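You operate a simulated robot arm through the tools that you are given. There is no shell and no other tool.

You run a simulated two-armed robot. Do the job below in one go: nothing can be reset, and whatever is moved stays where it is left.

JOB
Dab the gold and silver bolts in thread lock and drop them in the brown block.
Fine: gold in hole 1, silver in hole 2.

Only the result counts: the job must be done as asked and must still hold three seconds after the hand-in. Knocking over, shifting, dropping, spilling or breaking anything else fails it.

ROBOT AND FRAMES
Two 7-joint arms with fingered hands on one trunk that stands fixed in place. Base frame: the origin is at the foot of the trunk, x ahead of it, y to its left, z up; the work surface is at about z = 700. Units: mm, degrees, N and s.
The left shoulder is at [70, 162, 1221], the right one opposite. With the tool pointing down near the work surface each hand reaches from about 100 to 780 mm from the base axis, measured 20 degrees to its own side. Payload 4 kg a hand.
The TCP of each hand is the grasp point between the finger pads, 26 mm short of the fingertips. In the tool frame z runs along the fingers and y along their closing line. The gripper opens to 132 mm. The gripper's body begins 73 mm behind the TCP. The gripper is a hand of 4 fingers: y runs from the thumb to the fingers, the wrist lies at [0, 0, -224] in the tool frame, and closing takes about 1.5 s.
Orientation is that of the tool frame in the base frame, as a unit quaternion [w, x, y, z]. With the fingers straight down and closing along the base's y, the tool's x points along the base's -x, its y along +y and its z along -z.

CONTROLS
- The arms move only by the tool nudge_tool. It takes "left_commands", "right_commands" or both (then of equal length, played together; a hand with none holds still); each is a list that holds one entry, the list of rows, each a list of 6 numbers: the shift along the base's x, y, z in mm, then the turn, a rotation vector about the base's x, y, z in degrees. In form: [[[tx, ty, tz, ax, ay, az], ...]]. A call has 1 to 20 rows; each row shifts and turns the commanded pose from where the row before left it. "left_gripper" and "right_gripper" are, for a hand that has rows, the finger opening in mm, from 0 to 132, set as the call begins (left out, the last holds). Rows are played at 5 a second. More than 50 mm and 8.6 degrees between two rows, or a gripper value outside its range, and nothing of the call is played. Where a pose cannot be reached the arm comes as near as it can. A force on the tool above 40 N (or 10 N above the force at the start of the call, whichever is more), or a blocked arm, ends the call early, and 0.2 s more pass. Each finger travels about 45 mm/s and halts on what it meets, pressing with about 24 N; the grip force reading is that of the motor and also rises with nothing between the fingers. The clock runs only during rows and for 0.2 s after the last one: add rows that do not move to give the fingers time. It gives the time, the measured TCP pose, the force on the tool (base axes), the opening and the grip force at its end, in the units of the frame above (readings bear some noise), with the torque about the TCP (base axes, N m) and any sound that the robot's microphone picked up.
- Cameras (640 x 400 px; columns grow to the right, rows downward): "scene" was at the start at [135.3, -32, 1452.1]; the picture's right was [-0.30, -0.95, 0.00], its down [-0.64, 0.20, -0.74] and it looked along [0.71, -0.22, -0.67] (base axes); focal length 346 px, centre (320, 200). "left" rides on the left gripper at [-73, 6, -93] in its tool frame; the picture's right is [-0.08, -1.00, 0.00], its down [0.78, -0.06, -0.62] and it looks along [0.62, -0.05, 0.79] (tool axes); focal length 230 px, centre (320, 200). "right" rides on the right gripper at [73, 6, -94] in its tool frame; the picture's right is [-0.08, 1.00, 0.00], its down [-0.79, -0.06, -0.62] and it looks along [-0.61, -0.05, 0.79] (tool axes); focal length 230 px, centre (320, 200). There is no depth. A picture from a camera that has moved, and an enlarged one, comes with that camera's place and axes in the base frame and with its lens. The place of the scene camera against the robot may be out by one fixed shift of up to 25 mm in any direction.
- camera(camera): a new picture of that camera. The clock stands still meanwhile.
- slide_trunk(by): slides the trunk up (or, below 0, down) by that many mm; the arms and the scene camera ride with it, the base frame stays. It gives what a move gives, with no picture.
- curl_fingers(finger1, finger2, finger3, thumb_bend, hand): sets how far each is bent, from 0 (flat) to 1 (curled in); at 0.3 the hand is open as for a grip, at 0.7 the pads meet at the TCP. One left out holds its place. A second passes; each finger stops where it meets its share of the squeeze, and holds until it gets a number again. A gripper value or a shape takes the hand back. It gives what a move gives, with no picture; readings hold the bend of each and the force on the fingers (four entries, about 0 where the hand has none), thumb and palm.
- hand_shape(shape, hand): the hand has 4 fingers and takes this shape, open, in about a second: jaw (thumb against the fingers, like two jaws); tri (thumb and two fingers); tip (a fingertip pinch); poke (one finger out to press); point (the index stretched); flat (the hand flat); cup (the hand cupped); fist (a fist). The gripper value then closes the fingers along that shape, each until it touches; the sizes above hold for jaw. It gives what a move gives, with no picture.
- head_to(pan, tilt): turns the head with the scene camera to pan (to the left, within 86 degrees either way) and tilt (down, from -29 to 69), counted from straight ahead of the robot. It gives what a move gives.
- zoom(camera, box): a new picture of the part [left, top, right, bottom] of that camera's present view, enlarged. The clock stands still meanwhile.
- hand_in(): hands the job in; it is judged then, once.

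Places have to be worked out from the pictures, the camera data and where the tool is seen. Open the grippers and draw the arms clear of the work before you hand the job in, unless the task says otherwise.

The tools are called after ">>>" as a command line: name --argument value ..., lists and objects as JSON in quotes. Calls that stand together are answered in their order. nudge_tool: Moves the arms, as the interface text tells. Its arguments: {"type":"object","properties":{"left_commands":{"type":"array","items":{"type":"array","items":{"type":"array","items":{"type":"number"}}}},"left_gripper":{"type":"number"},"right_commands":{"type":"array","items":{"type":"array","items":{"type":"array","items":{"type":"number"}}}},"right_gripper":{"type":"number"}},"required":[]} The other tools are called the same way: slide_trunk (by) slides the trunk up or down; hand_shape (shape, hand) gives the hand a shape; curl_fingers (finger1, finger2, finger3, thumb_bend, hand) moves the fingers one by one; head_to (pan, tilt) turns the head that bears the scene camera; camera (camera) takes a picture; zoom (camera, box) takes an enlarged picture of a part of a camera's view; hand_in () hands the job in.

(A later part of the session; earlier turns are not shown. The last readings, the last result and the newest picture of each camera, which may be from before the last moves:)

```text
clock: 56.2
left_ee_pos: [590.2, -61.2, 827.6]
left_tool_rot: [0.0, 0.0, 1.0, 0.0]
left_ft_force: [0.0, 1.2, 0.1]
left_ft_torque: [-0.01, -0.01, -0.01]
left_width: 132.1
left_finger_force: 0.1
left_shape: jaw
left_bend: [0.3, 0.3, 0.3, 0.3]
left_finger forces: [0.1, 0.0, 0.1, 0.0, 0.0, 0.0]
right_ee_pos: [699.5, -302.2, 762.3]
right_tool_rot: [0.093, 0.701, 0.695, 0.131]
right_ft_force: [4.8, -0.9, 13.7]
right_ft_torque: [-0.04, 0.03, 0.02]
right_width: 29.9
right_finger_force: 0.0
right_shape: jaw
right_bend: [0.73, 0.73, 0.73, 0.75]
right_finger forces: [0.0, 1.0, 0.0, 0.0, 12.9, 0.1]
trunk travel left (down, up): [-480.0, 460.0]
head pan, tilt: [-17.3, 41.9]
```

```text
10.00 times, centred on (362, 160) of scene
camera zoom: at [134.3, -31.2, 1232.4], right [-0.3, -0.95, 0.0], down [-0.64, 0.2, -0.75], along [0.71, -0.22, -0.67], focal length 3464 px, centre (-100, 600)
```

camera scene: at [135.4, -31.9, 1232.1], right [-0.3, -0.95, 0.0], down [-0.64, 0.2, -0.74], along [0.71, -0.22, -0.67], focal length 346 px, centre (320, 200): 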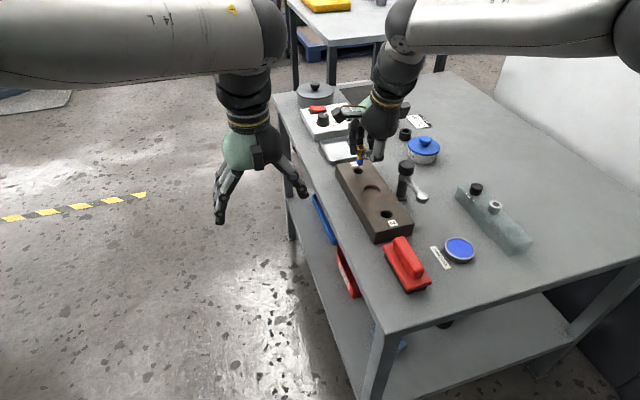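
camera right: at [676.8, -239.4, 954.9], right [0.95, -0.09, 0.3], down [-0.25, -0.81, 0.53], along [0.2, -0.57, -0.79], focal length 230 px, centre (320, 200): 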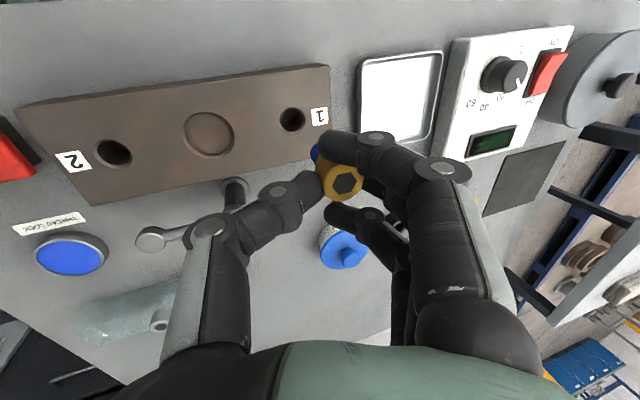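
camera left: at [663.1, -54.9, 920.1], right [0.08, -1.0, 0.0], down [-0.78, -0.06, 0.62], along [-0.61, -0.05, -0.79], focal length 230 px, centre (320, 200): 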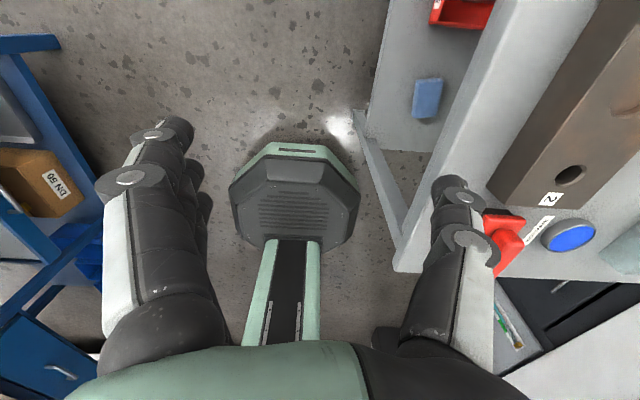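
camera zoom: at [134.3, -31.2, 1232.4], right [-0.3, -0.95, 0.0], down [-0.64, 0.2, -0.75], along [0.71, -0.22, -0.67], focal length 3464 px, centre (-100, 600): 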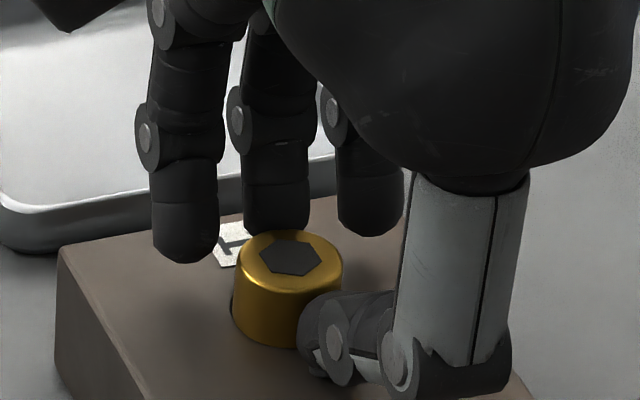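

The bolt has dropped and its head is seated on the block; the opening thumb is now pressing on the block top, so I raise the hand to relieve it, then open further and withdraw.

>>> nudge_tool --right_commands '[[[0, 0, 3, 0, 0, 0], [0, 0, 4, 0, 0, 0], [0, 0, 0, 0, 0, 0]]]' --right_gripper 34

>>> zoom --camera "scene" --box '[346, 140, 378, 180]'

```text
clock: 57.0
left_ee_pos: [589.7, -60.9, 827.5]
left_tool_rot: [0.0, 0.0, 1.0, 0.001]
left_ft_force: [0.7, 0.3, -0.7]
left_ft_torque: [-0.04, 0.03, 0.01]
left_width: 132.0
left_finger_force: 0.1
left_shape: jaw
left_bend: [0.3, 0.3, 0.3, 0.3]
left_finger forces: [0.0, 0.0, 0.0, 0.1, 0.1, 0.0]
right_ee_pos: [698.4, -304.9, 766.4]
right_tool_rot: [0.091, 0.701, 0.695, 0.129]
right_ft_force: [2.8, -1.0, 4.5]
right_ft_torque: [-0.02, 0.06, -0.01]
right_width: 31.6
right_finger_force: 0.1
right_shape: jaw
right_bend: [0.73, 0.73, 0.73, 0.72]
right_finger forces: [0.0, 0.3, 0.0, 0.1, 4.9, 0.1]
trunk travel left (down, up): [-480.0, 460.0]
head pan, tilt: [-17.3, 41.9]
```

```text
10.00 times, centred on (362, 160) of scene
camera zoom: at [135.0, -31.7, 1232.1], right [-0.3, -0.95, 0.0], down [-0.64, 0.2, -0.74], along [0.71, -0.22, -0.67], focal length 3464 px, centre (-100, 600)
```

zoom: 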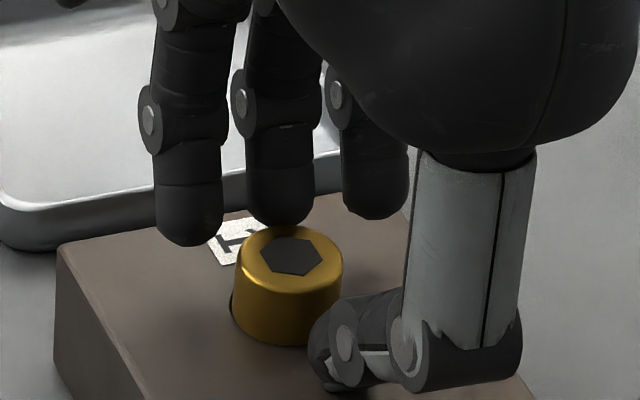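

The bolt sits in hole 1. The thumb still rests lightly; I raise further.

>>> nudge_tool --right_commands '[[[0, 0, 4, 0, 0, 0], [0, 0, 6, 0, 0, 0], [0, 0, 0, 0, 0, 0]]]' --right_gripper 40

>>> zoom --camera "scene" --box '[346, 140, 378, 180]'

```text
clock: 57.8
left_ee_pos: [590.9, -59.6, 826.1]
left_tool_rot: [0.0, 0.0, 1.0, 0.0]
left_ft_force: [0.1, 0.8, 0.3]
left_ft_torque: [0.02, 0.0, 0.02]
left_width: 132.1
left_finger_force: 0.1
left_shape: jaw
left_bend: [0.3, 0.3, 0.3, 0.3]
left_finger forces: [0.0, 0.1, 0.0, 0.1, 0.0, 0.1]
right_ee_pos: [698.3, -303.3, 776.3]
right_tool_rot: [0.092, 0.701, 0.696, 0.129]
right_ft_force: [-1.0, -0.5, -0.4]
right_ft_torque: [0.01, 0.03, 0.01]
right_width: 39.3
right_finger_force: 0.1
right_shape: jaw
right_bend: [0.73, 0.73, 0.73, 0.7]
right_finger forces: [0.0, 0.0, 0.0, 0.1, 0.0, 0.0]
trunk travel left (down, up): [-480.0, 460.0]
head pan, tilt: [-17.3, 41.9]
```

```text
10.00 times, centred on (362, 160) of scene
camera zoom: at [135.4, -32.0, 1232.1], right [-0.3, -0.95, 0.0], down [-0.64, 0.2, -0.74], along [0.71, -0.22, -0.67], focal length 3464 px, centre (-100, 600)
```

zoom: 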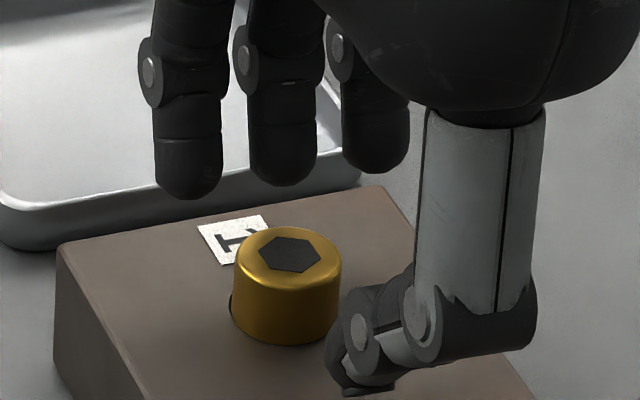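

Gold is seated upright in hole 1 and the block hasn't moved. I withdraw straight up, then retract.

>>> nudge_tool --right_commands '[[[0, 0, 15, 0, 0, 0], [0, 0, 30, 0, 0, 0], [0, 0, 35, 0, 0, 0], [0, 0, 30, 0, 0, 0], [-35, -25, 0, 0, 0, 0], [-35, -25, 0, 0, 0, 0], [-35, -25, 0, 0, 0, 0], [-35, -25, 0, 0, 0, 0], [0, 0, 0, 0, 0, 0]]]' --right_gripper 45

>>> camera --camera "scene"

>>> zoom --camera "scene" --box '[320, 130, 480, 300]'

```text
clock: 59.8
left_ee_pos: [591.6, -60.5, 827.4]
left_tool_rot: [0.0, 0.0, 1.0, 0.0]
left_ft_force: [-0.4, 0.4, 0.7]
left_ft_torque: [-0.01, 0.04, -0.02]
left_width: 132.0
left_finger_force: 0.1
left_shape: jaw
left_bend: [0.3, 0.3, 0.3, 0.3]
left_finger forces: [0.0, 0.1, 0.0, 0.0, 0.0, 0.1]
right_ee_pos: [557.2, -403.3, 886.1]
right_tool_rot: [0.093, 0.7, 0.697, 0.127]
right_ft_force: [-0.1, 0.9, -0.1]
right_ft_torque: [-0.02, -0.03, -0.01]
right_width: 44.8
right_finger_force: 0.1
right_shape: jaw
right_bend: [0.73, 0.73, 0.73, 0.7]
right_finger forces: [0.0, 0.0, 0.0, 0.0, 0.0, 0.0]
trunk travel left (down, up): [-480.0, 460.0]
head pan, tilt: [-17.3, 41.9]
```

```text
taken
camera scene: at [136.3, -31.1, 1232.0], right [-0.3, -0.95, 0.0], down [-0.64, 0.2, -0.74], along [0.71, -0.22, -0.67], focal length 346 px, centre (320, 200)
```

scene: 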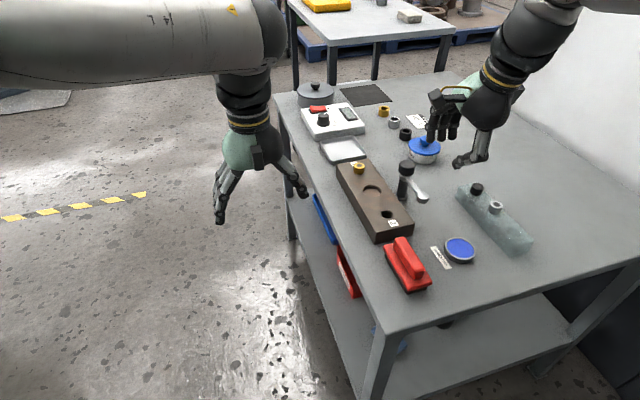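

```text
2.35 times, centred on (400, 215) of scene
camera zoom: at [136.3, -31.1, 1232.0], right [-0.3, -0.95, 0.0], down [-0.64, 0.2, -0.74], along [0.71, -0.22, -0.67], focal length 815 px, centre (132, 165)
```

zoom: 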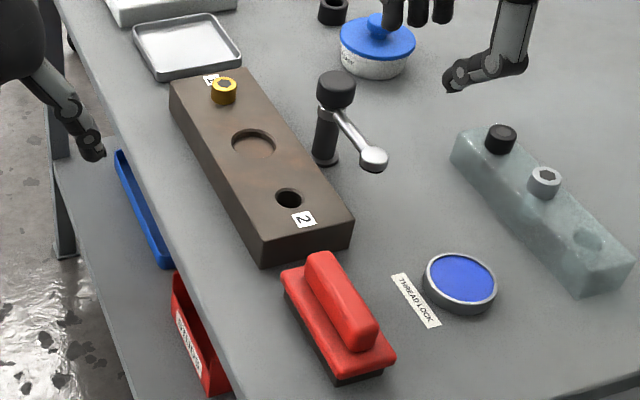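

Everything is in place. I undo the small trims, yaw the hand back to its original heading with the ~15.5° lean (so the pinch grips at equal heights this time), and move above the silver bolt.

>>> nudge_tool --right_commands '[[[0, 0, 0, 0, 2.5, 0], [0, 0, 0, -3, 0, 0], [-3.6, -9.4, 0, 0, 0, 7.5], [-3.6, -9.4, 0, 0, 0, 7.5], [-3.6, -9.4, 0, 0, 0, 7.5], [-3.6, -9.4, 0, 0, 0, 7.5], [-3.6, -9.4, 0, 0, 0, 7.5], [-3.6, -9.4, 0, 0, 0, 7.5], [-3.6, -9.4, 0, 0, 0, 7.5], [-3.6, -9.4, 0, 0, 0, 7.5], [-3.6, -9.4, 0, 0, 0, 7.5], [-3.6, -9.4, 0, 0, 0, 7.5], [-3.6, -9.4, 0, 0, 0, 7.5], [-3.6, -9.4, 0, 0, 0, 7.5], [0, 0, 0, 0, 0, 0]]]' --right_gripper 50

>>> camera --camera "right"

>>> zoom --camera "right" --box '[220, 90, 420, 215]'

>>> camera --camera "scene"

```text
clock: 63.0
left_ee_pos: [589.9, -59.9, 827.4]
left_tool_rot: [-0.001, -0.001, 1.0, -0.001]
left_ft_force: [-0.5, 0.0, -0.3]
left_ft_torque: [0.02, 0.02, 0.0]
left_width: 132.0
left_finger_force: 0.2
left_shape: jaw
left_bend: [0.3, 0.3, 0.3, 0.3]
left_finger forces: [0.1, 0.1, 0.0, 0.0, 0.1, 0.0]
right_ee_pos: [515.0, -517.4, 886.0]
right_tool_rot: [0.001, -0.001, 0.991, 0.135]
right_ft_force: [0.5, -0.7, -0.4]
right_ft_torque: [0.0, 0.03, 0.02]
right_width: 49.4
right_finger_force: 0.2
right_shape: jaw
right_bend: [0.73, 0.73, 0.73, 0.7]
right_finger forces: [0.0, 0.0, 0.0, 0.0, 0.0, 0.0]
trunk travel left (down, up): [-480.0, 460.0]
head pan, tilt: [-17.3, 41.9]
```

```text
taken
camera right: at [441.0, -537.3, 977.7], right [0.08, 0.96, 0.27], down [0.79, -0.22, 0.58], along [0.61, 0.17, -0.77], focal length 230 px, centre (320, 200)
```

right: 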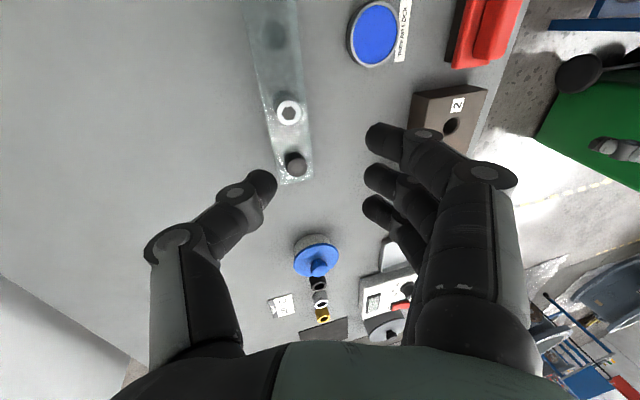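

```text
3.20 times, centred on (320, 152) of right
camera zoom: at [441.0, -537.3, 977.7], right [0.08, 0.96, 0.27], down [0.79, -0.22, 0.58], along [0.61, 0.17, -0.77], focal length 736 px, centre (320, 352)
```

zoom: 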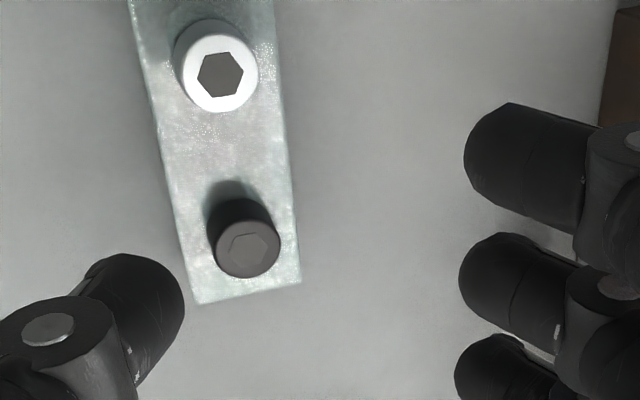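

```text
taken
camera scene: at [135.0, -32.0, 1232.2], right [-0.3, -0.95, 0.0], down [-0.64, 0.2, -0.74], along [0.71, -0.22, -0.67], focal length 346 px, centre (320, 200)
```

scene: 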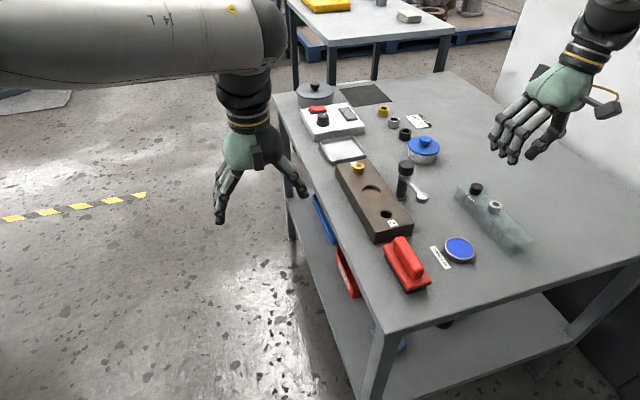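

Silver's head centre is at about (510, -511.5). I centre the leaned hand (TCP ≈ (510.5, -516.5)) and lower to z≈788 for a close check.

>>> nudge_tool --right_commands '[[[-4.5, 0.7, -20, 0, 0, 0], [0, 0, -25, 0, 0, 0], [0, 0, -25, 0, 0, 0], [0, 0, -28, 0, 0, 0], [0, 0, 0, 0, 0, 0]]]' --right_gripper 50

>>> zoom --camera "right" --box '[220, 90, 420, 215]'

>>> zoom --camera "scene" --box '[440, 130, 600, 260]'

```text
clock: 64.2
left_ee_pos: [590.0, -61.2, 826.1]
left_tool_rot: [0.0, 0.0, 1.0, 0.0]
left_ft_force: [0.6, 0.1, -0.6]
left_ft_torque: [0.0, 0.0, 0.0]
left_width: 132.0
left_finger_force: 0.1
left_shape: jaw
left_bend: [0.3, 0.3, 0.3, 0.3]
left_finger forces: [0.0, 0.1, 0.0, 0.0, 0.1, 0.1]
right_ee_pos: [510.1, -514.2, 787.4]
right_tool_rot: [0.0, 0.0, 0.991, 0.134]
right_ft_force: [-0.1, 1.0, 0.2]
right_ft_torque: [-0.01, 0.02, 0.01]
right_width: 49.4
right_finger_force: 0.1
right_shape: jaw
right_bend: [0.73, 0.73, 0.73, 0.7]
right_finger forces: [0.1, 0.0, 0.1, 0.0, 0.0, 0.1]
trunk travel left (down, up): [-480.0, 460.0]
head pan, tilt: [-17.3, 41.9]
```

```text
3.20 times, centred on (320, 152) of right
camera zoom: at [436.8, -535.1, 879.4], right [0.08, 0.96, 0.27], down [0.78, -0.22, 0.58], along [0.62, 0.16, -0.77], focal length 736 px, centre (320, 352)
```

zoom: 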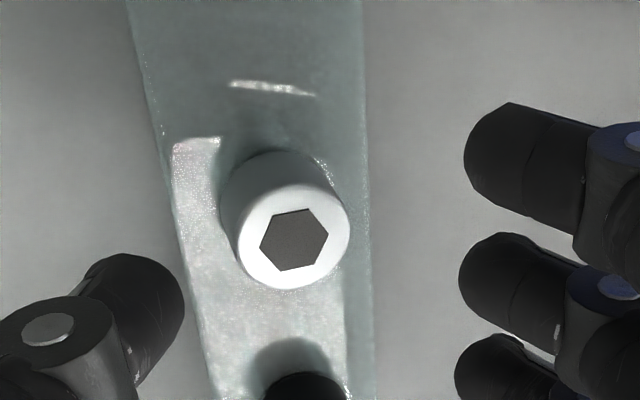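

```text
3.08 times, centred on (520, 195) of scene
camera zoom: at [135.0, -31.5, 1232.2], right [-0.3, -0.95, 0.0], down [-0.64, 0.2, -0.74], along [0.71, -0.22, -0.67], focal length 1066 px, centre (-295, 215)
```

zoom: 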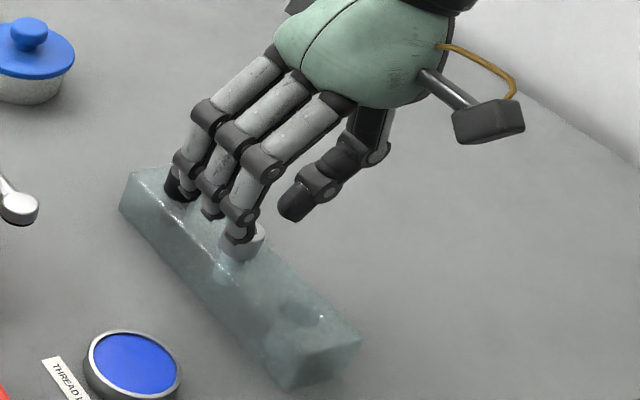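

Centred well (bolt within ~0.5 mm of the pinch plane). I lower to TCP z≈765 and pre-close to 32 mm, then check.

>>> nudge_tool --right_commands '[[[0, 0, -8, 0, 0, 0], [0, 0, -8, 0, 0, 0], [0, 0, -6, 0, 0, 0], [0, 0, 0, 0, 0, 0]]]' --right_gripper 50

>>> nudge_tool --right_commands '[[[0, 0, 0, 0, 0, 0], [0, 0, 0, 0, 0, 0], [0, 0, 0, 0, 0, 0]]]' --right_gripper 32

>>> zoom --camera "right" --box '[240, 120, 400, 220]'

>>> zoom --camera "scene" --box '[470, 170, 550, 230]'

```text
clock: 65.2
left_ee_pos: [590.1, -60.9, 826.6]
left_tool_rot: [0.0, 0.0, 1.0, -0.001]
left_ft_force: [0.1, 0.8, 0.5]
left_ft_torque: [0.02, -0.01, 0.03]
left_width: 132.0
left_finger_force: 0.0
left_shape: jaw
left_bend: [0.3, 0.3, 0.3, 0.3]
left_finger forces: [0.0, 0.0, 0.0, 0.0, 0.0, 0.0]
right_ee_pos: [511.6, -516.4, 767.6]
right_tool_rot: [0.0, -0.001, 0.991, 0.135]
right_ft_force: [0.6, 0.8, -1.1]
right_ft_torque: [0.03, 0.0, 0.02]
right_width: 49.1
right_finger_force: 0.0
right_shape: jaw
right_bend: [0.73, 0.73, 0.73, 0.7]
right_finger forces: [0.0, 0.0, 0.0, 0.0, 0.0, 0.0]
trunk travel left (down, up): [-480.0, 460.0]
head pan, tilt: [-17.3, 41.9]
```

```text
clock: 66.0
left_ee_pos: [589.3, -61.4, 826.2]
left_tool_rot: [0.0, 0.001, 1.0, 0.001]
left_ft_force: [-0.2, 0.1, 0.2]
left_ft_torque: [-0.01, 0.02, -0.02]
left_width: 132.1
left_finger_force: 0.0
left_shape: jaw
left_bend: [0.3, 0.3, 0.3, 0.3]
left_finger forces: [0.0, 0.0, 0.1, 0.1, 0.0, 0.1]
right_ee_pos: [510.8, -514.3, 766.8]
right_tool_rot: [0.001, 0.0, 0.991, 0.135]
right_ft_force: [0.8, -1.1, -0.3]
right_ft_torque: [-0.03, -0.02, 0.03]
right_width: 32.7
right_finger_force: 0.1
right_shape: jaw
right_bend: [0.73, 0.73, 0.73, 0.7]
right_finger forces: [0.0, 0.0, 0.0, 0.1, 0.1, 0.1]
trunk travel left (down, up): [-480.0, 460.0]
head pan, tilt: [-17.3, 41.9]
```

```text
4.00 times, centred on (320, 170) of right
camera zoom: at [437.2, -535.8, 858.8], right [0.08, 0.96, 0.27], down [0.78, -0.22, 0.58], along [0.61, 0.16, -0.77], focal length 920 px, centre (320, 320)
```

zoom: 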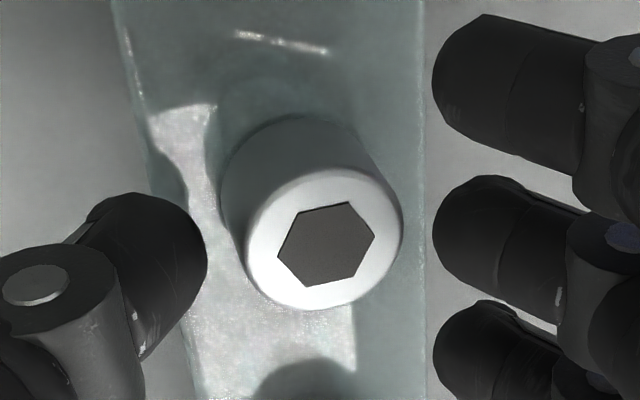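

```text
6.67 times, centred on (510, 200) of scene
camera zoom: at [135.3, -32.0, 1232.1], right [-0.3, -0.95, 0.0], down [-0.64, 0.2, -0.74], along [0.71, -0.22, -0.67], focal length 2310 px, centre (-947, 200)
```

zoom: 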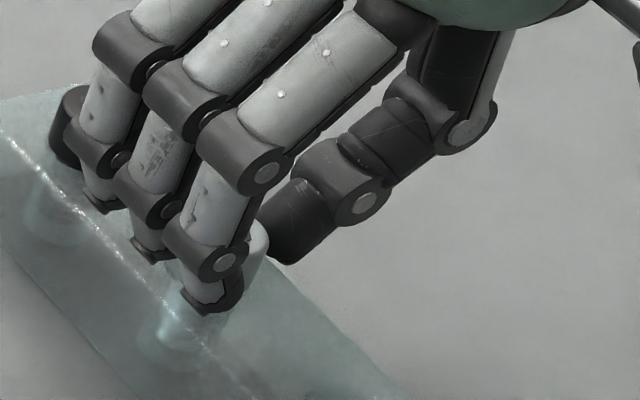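

Well centred, no contact yet. I lower 3 mm more so the pads meet the head a few mm below its top, checking for rack contact.

>>> nudge_tool --right_commands '[[[0, 0, -1.5, 0, 0, 0], [0, 0, -1.5, 0, 0, 0], [0, 0, 0, 0, 0, 0]]]' --right_gripper 32

>>> nudge_tool --right_commands '[[[0, 0, 0, 0, 0, 0], [0, 0, 0, 0, 0, 0]]]' --right_gripper 28

>>> zoom --camera "right" --box '[240, 120, 400, 220]'

```text
clock: 66.8
left_ee_pos: [589.4, -62.1, 826.6]
left_tool_rot: [0.0, 0.0, 1.0, 0.001]
left_ft_force: [-0.1, 0.3, -0.4]
left_ft_torque: [-0.05, 0.0, 0.04]
left_width: 131.9
left_finger_force: 0.0
left_shape: jaw
left_bend: [0.3, 0.3, 0.3, 0.3]
left_finger forces: [0.1, 0.1, 0.1, 0.1, 0.1, 0.0]
right_ee_pos: [512.2, -515.6, 765.9]
right_tool_rot: [0.0, -0.001, 0.991, 0.135]
right_ft_force: [0.5, -2.3, 5.3]
right_ft_torque: [-0.17, -0.02, 0.01]
right_width: 32.4
right_finger_force: 0.0
right_shape: jaw
right_bend: [0.73, 0.73, 0.73, 0.7]
right_finger forces: [0.0, 0.0, 0.1, 0.1, 5.1, 0.1]
trunk travel left (down, up): [-480.0, 460.0]
head pan, tilt: [-17.3, 41.9]
```

```text
clock: 67.4
left_ee_pos: [590.3, -61.0, 826.1]
left_tool_rot: [0.001, 0.0, 1.0, 0.0]
left_ft_force: [0.2, 0.3, -0.7]
left_ft_torque: [-0.03, -0.01, 0.03]
left_width: 131.9
left_finger_force: 0.2
left_shape: jaw
left_bend: [0.3, 0.3, 0.3, 0.3]
left_finger forces: [0.0, 0.0, 0.0, 0.0, 0.0, 0.0]
right_ee_pos: [510.1, -516.3, 765.1]
right_tool_rot: [0.0, 0.0, 0.991, 0.135]
right_ft_force: [2.0, -4.6, 7.2]
right_ft_torque: [-0.23, -0.01, 0.0]
right_width: 30.2
right_finger_force: 0.0
right_shape: jaw
right_bend: [0.73, 0.73, 0.73, 0.7]
right_finger forces: [0.0, 0.1, 0.0, 0.0, 7.9, 0.1]
trunk travel left (down, up): [-480.0, 460.0]
head pan, tilt: [-17.3, 41.9]
```

```text
4.00 times, centred on (320, 170) of right
camera zoom: at [436.8, -536.3, 856.6], right [0.08, 0.96, 0.27], down [0.78, -0.22, 0.58], along [0.62, 0.16, -0.77], focal length 920 px, centre (320, 320)
```

zoom: 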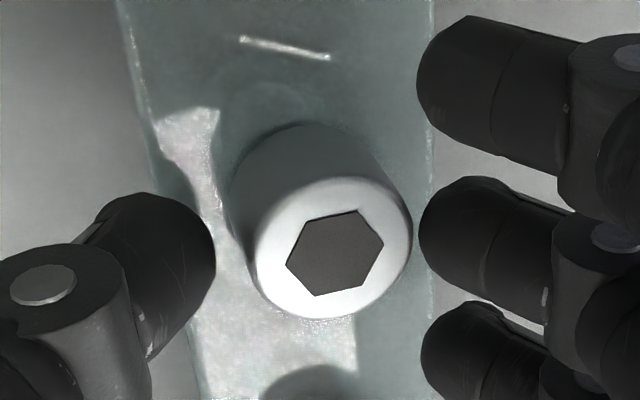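

The lowered thumb tip touched the rack top lightly, so this lean is wrong for gripping; I raise off immediately. The earlier tilt came from the three-finger jaw redistributing force, so I'll use the two-point "tip" pinch with a nearly straight hand instead.

>>> nudge_tool --right_commands '[[[0, 0, 2, 0, 0, 0], [0, 0, 4, 0, 0, 0], [0, 0, 10, 0, 0, 0], [0, 0, 20, 0, 0, 0], [0, 0, 30, 0, 0, 0], [0, 0, 30, 0, 0, 0], [0, 0, 0, 0, 0, 0]]]' --right_gripper 45

>>> zoom --camera "right" --box '[220, 60, 420, 185]'

>>> zoom --camera "scene" --box '[440, 130, 600, 260]'

```text
clock: 69.0
left_ee_pos: [591.1, -63.0, 827.2]
left_tool_rot: [-0.001, 0.0, 1.0, 0.0]
left_ft_force: [0.7, 0.2, 0.1]
left_ft_torque: [0.02, 0.0, -0.01]
left_width: 132.0
left_finger_force: 0.0
left_shape: jaw
left_bend: [0.3, 0.3, 0.3, 0.3]
left_finger forces: [0.0, 0.0, 0.1, 0.0, 0.0, 0.0]
right_ee_pos: [512.4, -515.3, 859.2]
right_tool_rot: [0.0, 0.001, 0.991, 0.135]
right_ft_force: [0.0, 0.0, -0.1]
right_ft_torque: [-0.04, 0.0, 0.01]
right_width: 44.3
right_finger_force: 0.1
right_shape: jaw
right_bend: [0.73, 0.73, 0.73, 0.7]
right_finger forces: [0.1, 0.0, 0.0, 0.1, 0.1, 0.1]
trunk travel left (down, up): [-480.0, 460.0]
head pan, tilt: [-17.3, 41.9]
```

```text
3.20 times, centred on (320, 122) of right
camera zoom: at [437.8, -536.6, 949.9], right [0.08, 0.96, 0.27], down [0.79, -0.22, 0.58], along [0.61, 0.16, -0.77], focal length 736 px, centre (320, 448)
```

zoom: 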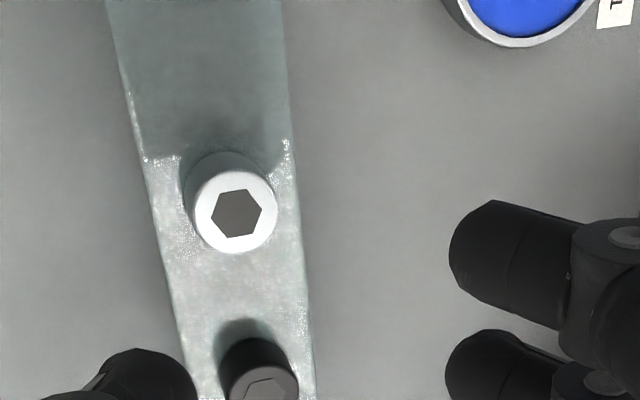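

```text
3.08 times, centred on (520, 195) of scene
camera zoom: at [135.7, -32.5, 1232.1], right [-0.3, -0.95, 0.0], down [-0.64, 0.2, -0.74], along [0.71, -0.22, -0.67], focal length 1066 px, centre (-295, 215)
```

zoom: 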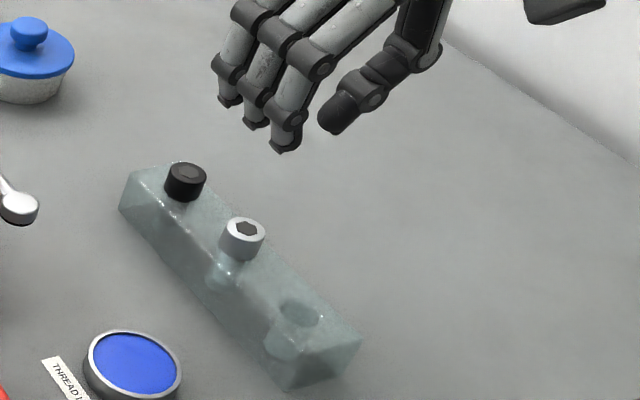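

Rack and bolts are undisturbed. I switch to the "tip" pinch up here, take the lean down to ~3.5°, and set a 50 mm opening.

>>> hand_shape --shape "tip" --hand "right"

>>> nudge_tool --right_commands '[[[-0.5, 1, 0, -4, 0, 0], [-0.5, 1, 0, -4, 0, 0], [0, 1.2, 0, -4, 0, 0], [0, 0, 0, 0, 0, 0], [0, 0, 0, 0, 0, 0], [0, 0, 0, 0, 0, 0], [0, 0, 0, 0, 0, 0]]]' --right_gripper 50

>>> camera --camera "right"

>>> zoom --camera "right" --box '[220, 90, 420, 215]'

```text
clock: 69.9
left_ee_pos: [590.5, -61.7, 826.2]
left_tool_rot: [0.0, 0.0, 1.0, 0.0]
left_ft_force: [0.2, 0.0, -0.6]
left_ft_torque: [0.0, 0.02, -0.03]
left_width: 131.8
left_finger_force: 0.0
left_shape: jaw
left_bend: [0.3, 0.3, 0.3, 0.3]
left_finger forces: [0.0, 0.0, 0.0, 0.1, 0.0, 0.0]
right_ee_pos: [512.7, -515.7, 857.5]
right_tool_rot: [0.0, 0.0, 0.991, 0.134]
right_ft_force: [-0.7, 0.5, 0.4]
right_ft_torque: [-0.01, 0.0, -0.03]
right_width: 132.0
right_finger_force: 0.0
right_shape: tip
right_bend: [0.0, 0.3, 0.0, 0.3]
right_finger forces: [0.0, 0.1, 0.1, 0.0, 0.1, 0.0]
trunk travel left (down, up): [-480.0, 460.0]
head pan, tilt: [-17.3, 41.9]
```

```text
clock: 71.5
left_ee_pos: [590.4, -60.5, 826.1]
left_tool_rot: [0.0, 0.0, 1.0, 0.0]
left_ft_force: [0.3, 0.3, -0.1]
left_ft_torque: [0.01, -0.03, -0.02]
left_width: 131.9
left_finger_force: 0.1
left_shape: jaw
left_bend: [0.3, 0.3, 0.3, 0.3]
left_finger forces: [0.0, 0.0, 0.0, 0.1, 0.0, 0.0]
right_ee_pos: [508.9, -513.2, 859.4]
right_tool_rot: [0.0, -0.001, 1.0, 0.031]
right_ft_force: [0.3, 0.5, 0.2]
right_ft_torque: [-0.02, 0.01, -0.02]
right_width: 50.7
right_finger_force: 0.0
right_shape: tip
right_bend: [0.0, 0.73, 0.0, 0.7]
right_finger forces: [0.0, 0.0, 0.0, 0.0, 0.0, 0.0]
trunk travel left (down, up): [-480.0, 460.0]
head pan, tilt: [-17.3, 41.9]
```

```text
taken
camera right: at [436.0, -513.7, 952.8], right [0.08, 1.0, 0.06], down [0.78, -0.1, 0.61], along [0.61, 0.0, -0.79], focal length 230 px, centre (320, 200)
```

right: 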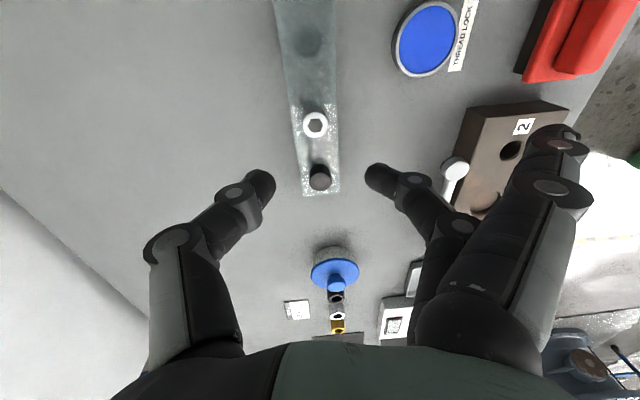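

```text
3.20 times, centred on (320, 152) of right
camera zoom: at [436.0, -513.7, 952.8], right [0.08, 1.0, 0.06], down [0.78, -0.1, 0.61], along [0.61, 0.0, -0.79], focal length 736 px, centre (320, 352)
```

zoom: 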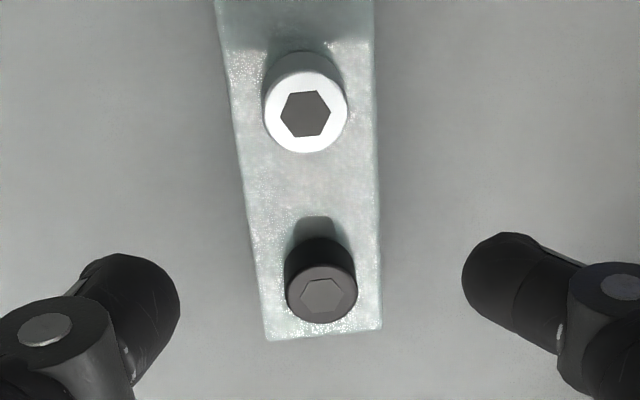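

The silver bolt is at (509.8, -511). I trim (+0.8, +1.2) and lower to z≈780, watching the flat outer fingers pass clear.

>>> nudge_tool --right_commands '[[[0.8, 1.2, -15, 0, 0, 0], [0, 0, -20, 0, 0, 0], [0, 0, -22, 0, 0, 0], [0, 0, -22, 0, 0, 0], [0, 0, 0, 0, 0, 0]]]' --right_gripper 50

>>> zoom --camera "right" --box '[220, 90, 420, 215]'

>>> camera --camera "scene"

>>> zoom --camera "scene" --box '[410, 130, 570, 260]'

```text
clock: 72.7
left_ee_pos: [589.3, -60.5, 826.8]
left_tool_rot: [0.0, 0.0, 1.0, 0.0]
left_ft_force: [-1.0, -0.1, -0.6]
left_ft_torque: [-0.03, 0.01, -0.01]
left_width: 131.6
left_finger_force: 0.0
left_shape: jaw
left_bend: [0.3, 0.3, 0.3, 0.3]
left_finger forces: [0.0, 0.0, 0.0, 0.0, 0.0, 0.0]
right_ee_pos: [511.1, -509.6, 780.7]
right_tool_rot: [0.0, 0.0, 1.0, 0.03]
right_ft_force: [0.6, -0.2, 0.1]
right_ft_torque: [0.0, 0.03, 0.01]
right_width: 50.7
right_finger_force: 0.1
right_shape: tip
right_bend: [0.0, 0.73, 0.0, 0.7]
right_finger forces: [0.1, 0.0, 0.1, 0.1, 0.0, 0.1]
trunk travel left (down, up): [-480.0, 460.0]
head pan, tilt: [-17.3, 41.9]
```

```text
3.20 times, centred on (320, 152) of right
camera zoom: at [436.6, -511.0, 874.1], right [0.08, 1.0, 0.06], down [0.78, -0.1, 0.61], along [0.62, 0.0, -0.79], focal length 736 px, centre (320, 352)
```

zoom: 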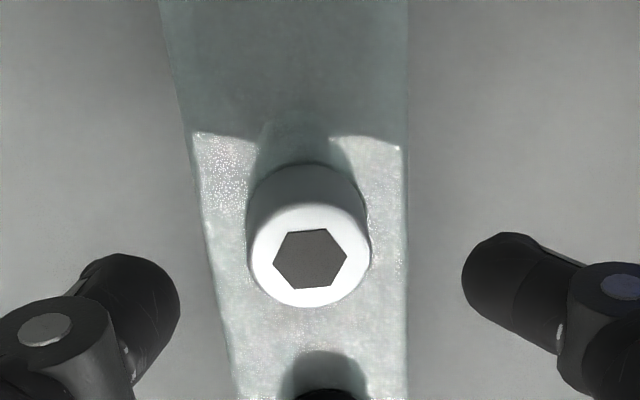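

```text
taken
camera scene: at [135.0, -31.7, 1232.2], right [-0.3, -0.95, 0.0], down [-0.64, 0.2, -0.74], along [0.71, -0.22, -0.67], focal length 346 px, centre (320, 200)
```

scene: 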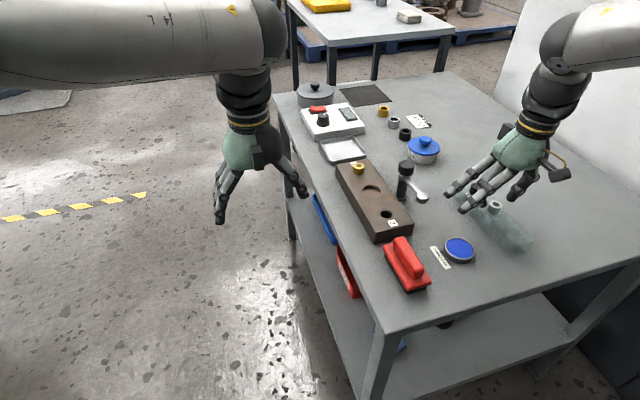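

```text
3.08 times, centred on (490, 195) of scene
camera zoom: at [135.0, -31.7, 1232.2], right [-0.3, -0.95, 0.0], down [-0.64, 0.2, -0.74], along [0.71, -0.22, -0.67], focal length 1066 px, centre (-203, 215)
```

zoom: 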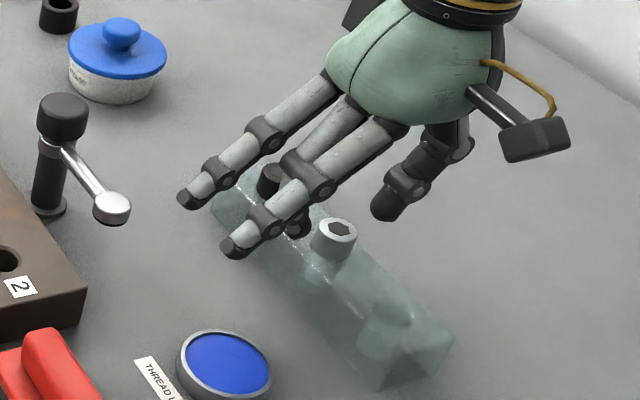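

Clearances are fine. The bolt is ~1.2 mm toward the thumb side, so I shift -1.2 in y, lower to TCP z≈763 and pre-close to 32.

>>> nudge_tool --right_commands '[[[0, -1.2, -6, 0, 0, 0], [0, 0, -6, 0, 0, 0], [0, 0, -4, 0, 0, 0], [0, 0, 0, 0, 0, 0]]]' --right_gripper 50

>>> nudge_tool --right_commands '[[[0, 0, 0, 0, 0, 0], [0, 0, 0, 0, 0, 0], [0, 0, 0, 0, 0, 0]]]' --right_gripper 31

>>> zoom --camera "right" --box '[240, 120, 400, 220]'

>>> zoom --camera "scene" --box '[440, 160, 540, 230]'

```text
clock: 73.7
left_ee_pos: [590.7, -63.0, 826.0]
left_tool_rot: [0.0, 0.0, 1.0, 0.001]
left_ft_force: [0.4, -0.7, 0.6]
left_ft_torque: [-0.02, 0.01, 0.01]
left_width: 132.0
left_finger_force: 0.1
left_shape: jaw
left_bend: [0.3, 0.3, 0.3, 0.3]
left_finger forces: [0.0, 0.0, 0.1, 0.0, 0.1, 0.0]
right_ee_pos: [511.3, -512.6, 764.1]
right_tool_rot: [0.0, 0.001, 1.0, 0.031]
right_ft_force: [-0.2, -0.7, -0.7]
right_ft_torque: [-0.02, -0.01, 0.0]
right_width: 50.6
right_finger_force: 0.2
right_shape: tip
right_bend: [0.0, 0.73, 0.0, 0.7]
right_finger forces: [0.0, 0.0, 0.0, 0.1, 0.1, 0.0]
trunk travel left (down, up): [-480.0, 460.0]
head pan, tilt: [-17.3, 41.9]
```

```text
clock: 74.5
left_ee_pos: [589.6, -61.1, 826.3]
left_tool_rot: [0.0, 0.001, 1.0, 0.0]
left_ft_force: [-0.7, -0.9, -0.3]
left_ft_torque: [-0.01, 0.0, -0.04]
left_width: 131.8
left_finger_force: 0.1
left_shape: jaw
left_bend: [0.3, 0.3, 0.3, 0.3]
left_finger forces: [0.0, 0.0, 0.0, 0.0, 0.0, 0.1]
right_ee_pos: [510.7, -511.9, 765.7]
right_tool_rot: [0.001, -0.001, 1.0, 0.031]
right_ft_force: [-0.5, -0.5, 0.0]
right_ft_torque: [-0.03, -0.01, 0.05]
right_width: 31.4
right_finger_force: 0.0
right_shape: tip
right_bend: [0.0, 0.73, 0.0, 0.7]
right_finger forces: [0.0, 0.1, 0.0, 0.1, 0.0, 0.1]
trunk travel left (down, up): [-480.0, 460.0]
head pan, tilt: [-17.3, 41.9]
```

```text
4.00 times, centred on (320, 170) of right
camera zoom: at [436.9, -513.4, 858.6], right [0.08, 1.0, 0.06], down [0.79, -0.1, 0.61], along [0.61, 0.0, -0.79], focal length 920 px, centre (320, 320)
```

zoom: 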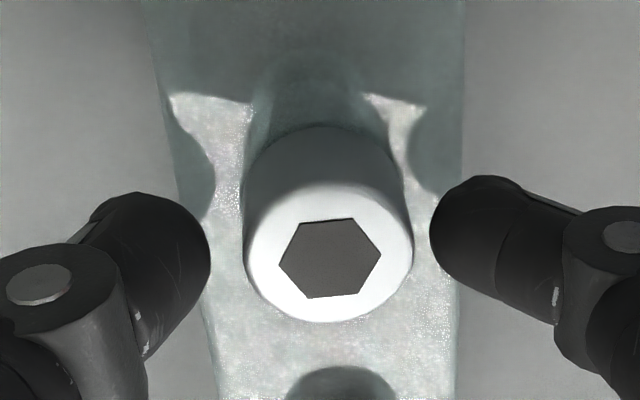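

```text
5.71 times, centred on (490, 195) of scene
camera zoom: at [135.3, -32.0, 1232.1], right [-0.3, -0.95, 0.0], down [-0.64, 0.2, -0.74], along [0.71, -0.22, -0.67], focal length 1980 px, centre (-651, 229)
```

zoom: 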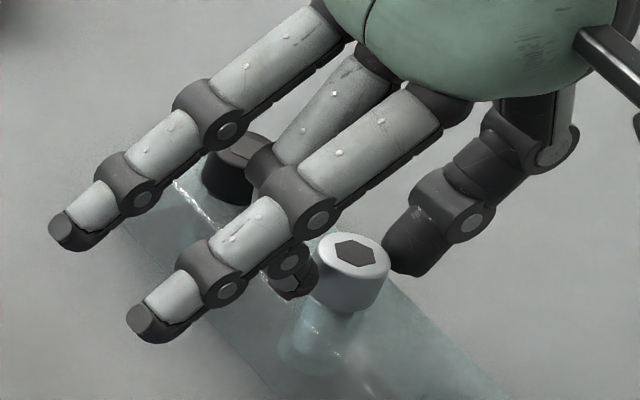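

The bolt is ~0.9 mm toward the finger side now; I trim +0.8 in y and close in stages.

>>> nudge_tool --right_commands '[[[0, 0.8, 0, 0, 0, 0], [0, 0, 0, 0, 0, 0], [0, 0, 0, 0, 0, 0]]]' --right_gripper 26

>>> zoom --camera "right" --box '[240, 120, 400, 220]'

```text
clock: 75.3
left_ee_pos: [590.8, -61.0, 826.4]
left_tool_rot: [0.0, 0.0, 1.0, -0.001]
left_ft_force: [0.0, -0.2, -0.1]
left_ft_torque: [0.05, 0.01, 0.0]
left_width: 131.9
left_finger_force: 0.1
left_shape: jaw
left_bend: [0.3, 0.3, 0.3, 0.3]
left_finger forces: [0.1, 0.1, 0.1, 0.0, 0.0, 0.0]
right_ee_pos: [510.9, -510.8, 765.7]
right_tool_rot: [0.0, -0.001, 1.0, 0.031]
right_ft_force: [0.1, -0.1, -0.5]
right_ft_torque: [-0.01, -0.01, 0.03]
right_width: 26.5
right_finger_force: 0.0
right_shape: tip
right_bend: [0.0, 0.73, 0.0, 0.7]
right_finger forces: [0.0, 0.0, 0.0, 0.0, 0.0, 0.0]
trunk travel left (down, up): [-480.0, 460.0]
head pan, tilt: [-17.3, 41.9]
```

```text
4.00 times, centred on (320, 170) of right
camera zoom: at [436.9, -512.7, 858.7], right [0.08, 1.0, 0.06], down [0.79, -0.1, 0.61], along [0.61, 0.0, -0.79], focal length 920 px, centre (320, 320)
```

zoom: 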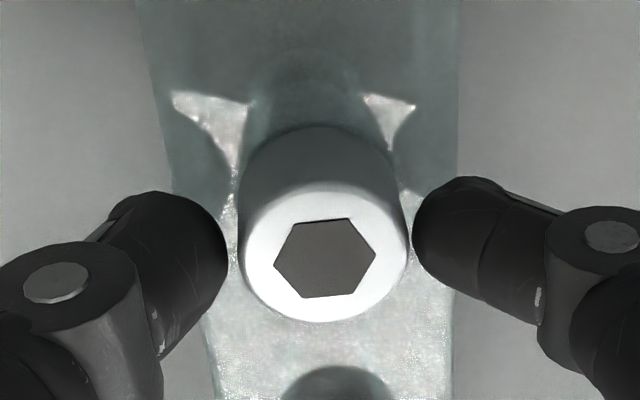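

Nearly symmetric with no contact. I lower 2 mm for a deeper purchase on the head, trim +0.3 in y, then close to grip.

>>> nudge_tool --right_commands '[[[0, 0.3, -1, 0, 0, 0], [0, 0, -1, 0, 0, 0], [0, 0, 0, 0, 0, 0]]]' --right_gripper 26

>>> nudge_tool --right_commands '[[[0, 0, 0, 0, 0, 0], [0, 0, 0, 0, 0, 0], [0, 0, 0, 0, 0, 0], [0, 0, 0, 0, 0, 0]]]' --right_gripper 20

>>> zoom --camera "right" --box '[240, 120, 400, 220]'

```text
clock: 76.1
left_ee_pos: [589.8, -62.2, 827.3]
left_tool_rot: [-0.001, 0.001, 1.0, 0.0]
left_ft_force: [0.8, 0.1, -0.5]
left_ft_torque: [0.04, 0.02, 0.01]
left_width: 132.0
left_finger_force: 0.2
left_shape: jaw
left_bend: [0.3, 0.3, 0.3, 0.3]
left_finger forces: [0.1, 0.0, 0.0, 0.0, 0.0, 0.1]
right_ee_pos: [512.3, -509.8, 762.8]
right_tool_rot: [0.0, 0.0, 1.0, 0.031]
right_ft_force: [0.6, 0.3, 0.2]
right_ft_torque: [0.0, 0.01, 0.02]
right_width: 26.5
right_finger_force: 0.1
right_shape: tip
right_bend: [0.0, 0.73, 0.0, 0.7]
right_finger forces: [0.0, 0.0, 0.0, 0.1, 0.1, 0.0]
trunk travel left (down, up): [-480.0, 460.0]
head pan, tilt: [-17.3, 41.9]
```

```text
clock: 77.1
left_ee_pos: [590.4, -62.1, 826.8]
left_tool_rot: [0.0, -0.001, 1.0, 0.0]
left_ft_force: [0.1, -0.6, -0.6]
left_ft_torque: [0.02, 0.01, 0.03]
left_width: 131.8
left_finger_force: 0.1
left_shape: jaw
left_bend: [0.3, 0.3, 0.3, 0.3]
left_finger forces: [0.0, 0.0, 0.1, 0.1, 0.0, 0.1]
right_ee_pos: [512.3, -510.6, 763.3]
right_tool_rot: [0.0, 0.0, 1.0, 0.03]
right_ft_force: [0.5, -0.8, 2.0]
right_ft_torque: [-0.04, -0.05, -0.02]
right_width: 21.7
right_finger_force: 0.0
right_shape: tip
right_bend: [0.0, 0.72, 0.0, 0.7]
right_finger forces: [0.0, 0.5, 0.1, 0.0, 1.5, 0.0]
trunk travel left (down, up): [-480.0, 460.0]
head pan, tilt: [-17.3, 41.9]
```

```text
4.00 times, centred on (320, 170) of right
camera zoom: at [437.3, -511.9, 856.7], right [0.08, 1.0, 0.06], down [0.78, -0.1, 0.61], along [0.61, 0.0, -0.79], focal length 920 px, centre (320, 320)
```

zoom: 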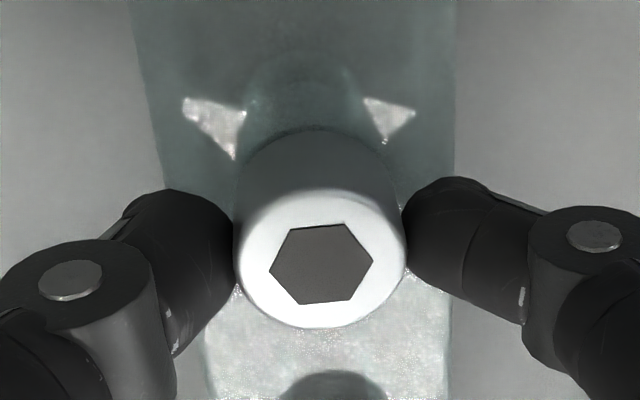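

Both pads touch the head evenly but with little force; I close further (command 10) to reach full grip.

>>> nudge_tool --right_commands '[[[0, 0, 0, 0, 0, 0], [0, 0, 0, 0, 0, 0], [0, 0, 0, 0, 0, 0]]]' --right_gripper 16

>>> zoom --camera "right" --box '[240, 120, 400, 220]'

```text
clock: 77.9
left_ee_pos: [591.1, -61.5, 827.4]
left_tool_rot: [-0.001, 0.0, 1.0, 0.0]
left_ft_force: [0.6, -0.6, 0.4]
left_ft_torque: [0.01, -0.01, -0.02]
left_width: 131.9
left_finger_force: 0.1
left_shape: jaw
left_bend: [0.3, 0.3, 0.3, 0.3]
left_finger forces: [0.1, 0.0, 0.0, 0.0, 0.1, 0.0]
right_ee_pos: [511.1, -511.6, 763.1]
right_tool_rot: [0.001, 0.0, 1.0, 0.031]
right_ft_force: [0.8, -4.9, 1.2]
right_ft_torque: [-0.13, -0.02, 0.01]
right_width: 18.1
right_finger_force: 24.5
right_shape: tip
right_bend: [0.25, 0.73, 0.25, 0.7]
right_finger forces: [0.0, 19.7, 0.0, 0.0, 23.9, 0.0]
trunk travel left (down, up): [-480.0, 460.0]
head pan, tilt: [-17.3, 41.9]
```

```text
4.00 times, centred on (320, 170) of right
camera zoom: at [437.3, -512.4, 856.5], right [0.08, 1.0, 0.06], down [0.78, -0.1, 0.61], along [0.61, 0.0, -0.79], focal length 920 px, centre (320, 320)
```

zoom: 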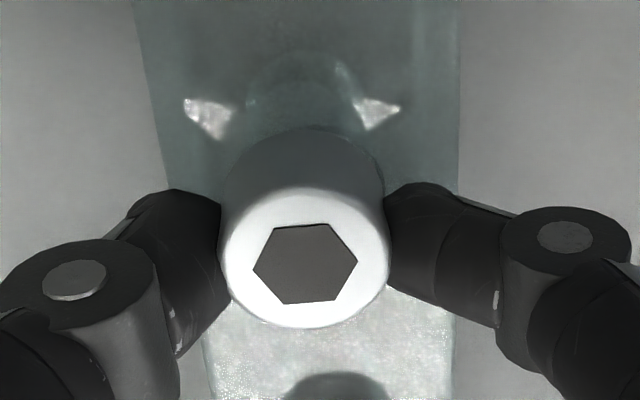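

Grip is firm and balanced (20/24 N). The outer fingers seem to have curled a little, so I look at them before lifting.

>>> camera --camera "right"

>>> zoom --camera "scene" --box '[440, 160, 540, 230]'

```text
taken
camera right: at [437.3, -512.4, 856.5], right [0.08, 1.0, 0.06], down [0.78, -0.1, 0.61], along [0.61, 0.0, -0.79], focal length 230 px, centre (320, 200)
```

right: 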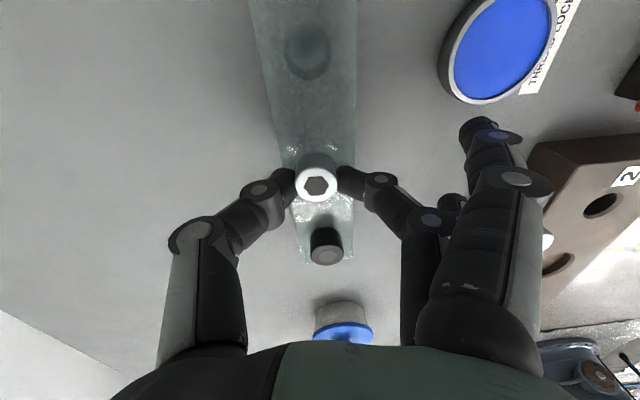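

```text
5.71 times, centred on (490, 195) of scene
camera zoom: at [135.3, -32.4, 1232.1], right [-0.3, -0.95, 0.0], down [-0.64, 0.2, -0.74], along [0.71, -0.22, -0.67], focal length 1980 px, centre (-651, 229)
```

zoom: 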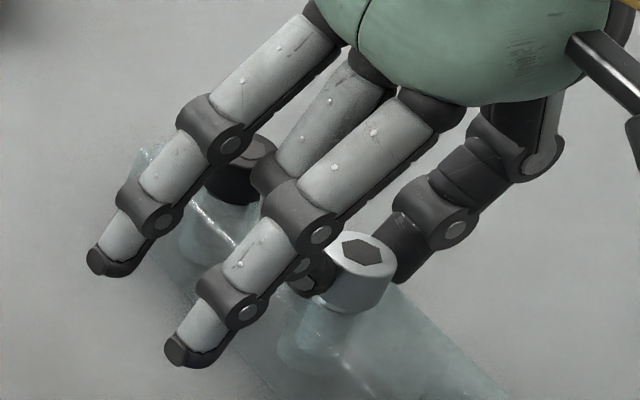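

I lift straight up promptly so the outer fingers stay clear of the rack whatever they do.

>>> nudge_tool --right_commands '[[[0, 0, 4, 0, 0, 0], [0, 0, 7, 0, 0, 0], [0, 0, 9, 0, 0, 0], [0, 0, 10, 0, 0, 0], [0, 0, 10, 0, 0, 0], [0, 0, 0, 0, 0, 0]]]' --right_gripper 16

>>> camera --camera "right"

>>> zoom --camera "scene" --box '[440, 150, 540, 220]'

```text
clock: 79.3
left_ee_pos: [589.9, -61.8, 825.9]
left_tool_rot: [0.0, 0.0, 1.0, 0.001]
left_ft_force: [0.7, 0.3, 0.5]
left_ft_torque: [-0.01, -0.01, 0.0]
left_width: 131.9
left_finger_force: 0.0
left_shape: jaw
left_bend: [0.3, 0.3, 0.3, 0.3]
left_finger forces: [0.1, 0.1, 0.1, 0.0, 0.0, 0.0]
right_ee_pos: [509.9, -510.8, 804.0]
right_tool_rot: [0.001, 0.0, 1.0, 0.03]
right_ft_force: [-0.5, 0.5, -1.0]
right_ft_torque: [0.02, 0.01, -0.01]
right_width: 18.0
right_finger_force: 24.1
right_shape: tip
right_bend: [0.26, 0.73, 0.26, 0.7]
right_finger forces: [0.0, 22.2, 0.0, 0.1, 22.0, 0.0]
trunk travel left (down, up): [-480.0, 460.0]
head pan, tilt: [-17.3, 41.9]
```

```text
taken
camera right: at [436.9, -512.2, 896.7], right [0.08, 1.0, 0.06], down [0.79, -0.1, 0.61], along [0.61, 0.0, -0.79], focal length 230 px, centre (320, 200)
```

right: 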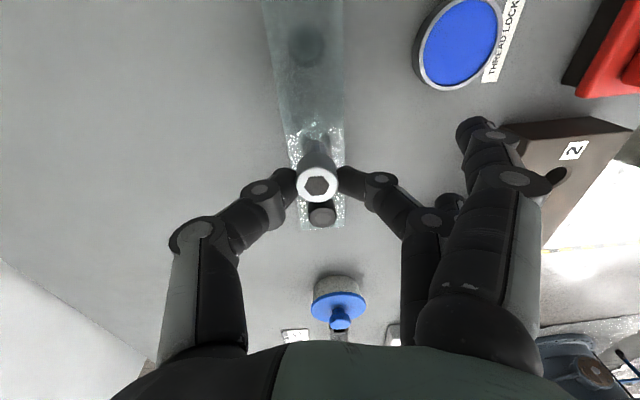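

```text
5.71 times, centred on (490, 185) of scene
camera zoom: at [135.5, -32.2, 1232.1], right [-0.3, -0.95, 0.0], down [-0.64, 0.2, -0.74], along [0.71, -0.22, -0.67], focal length 1980 px, centre (-651, 286)
```

zoom: 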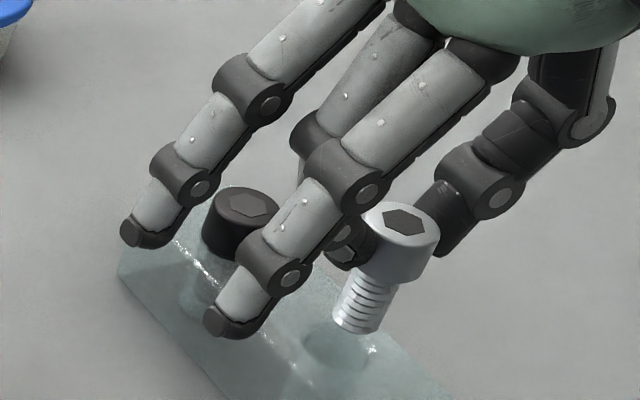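

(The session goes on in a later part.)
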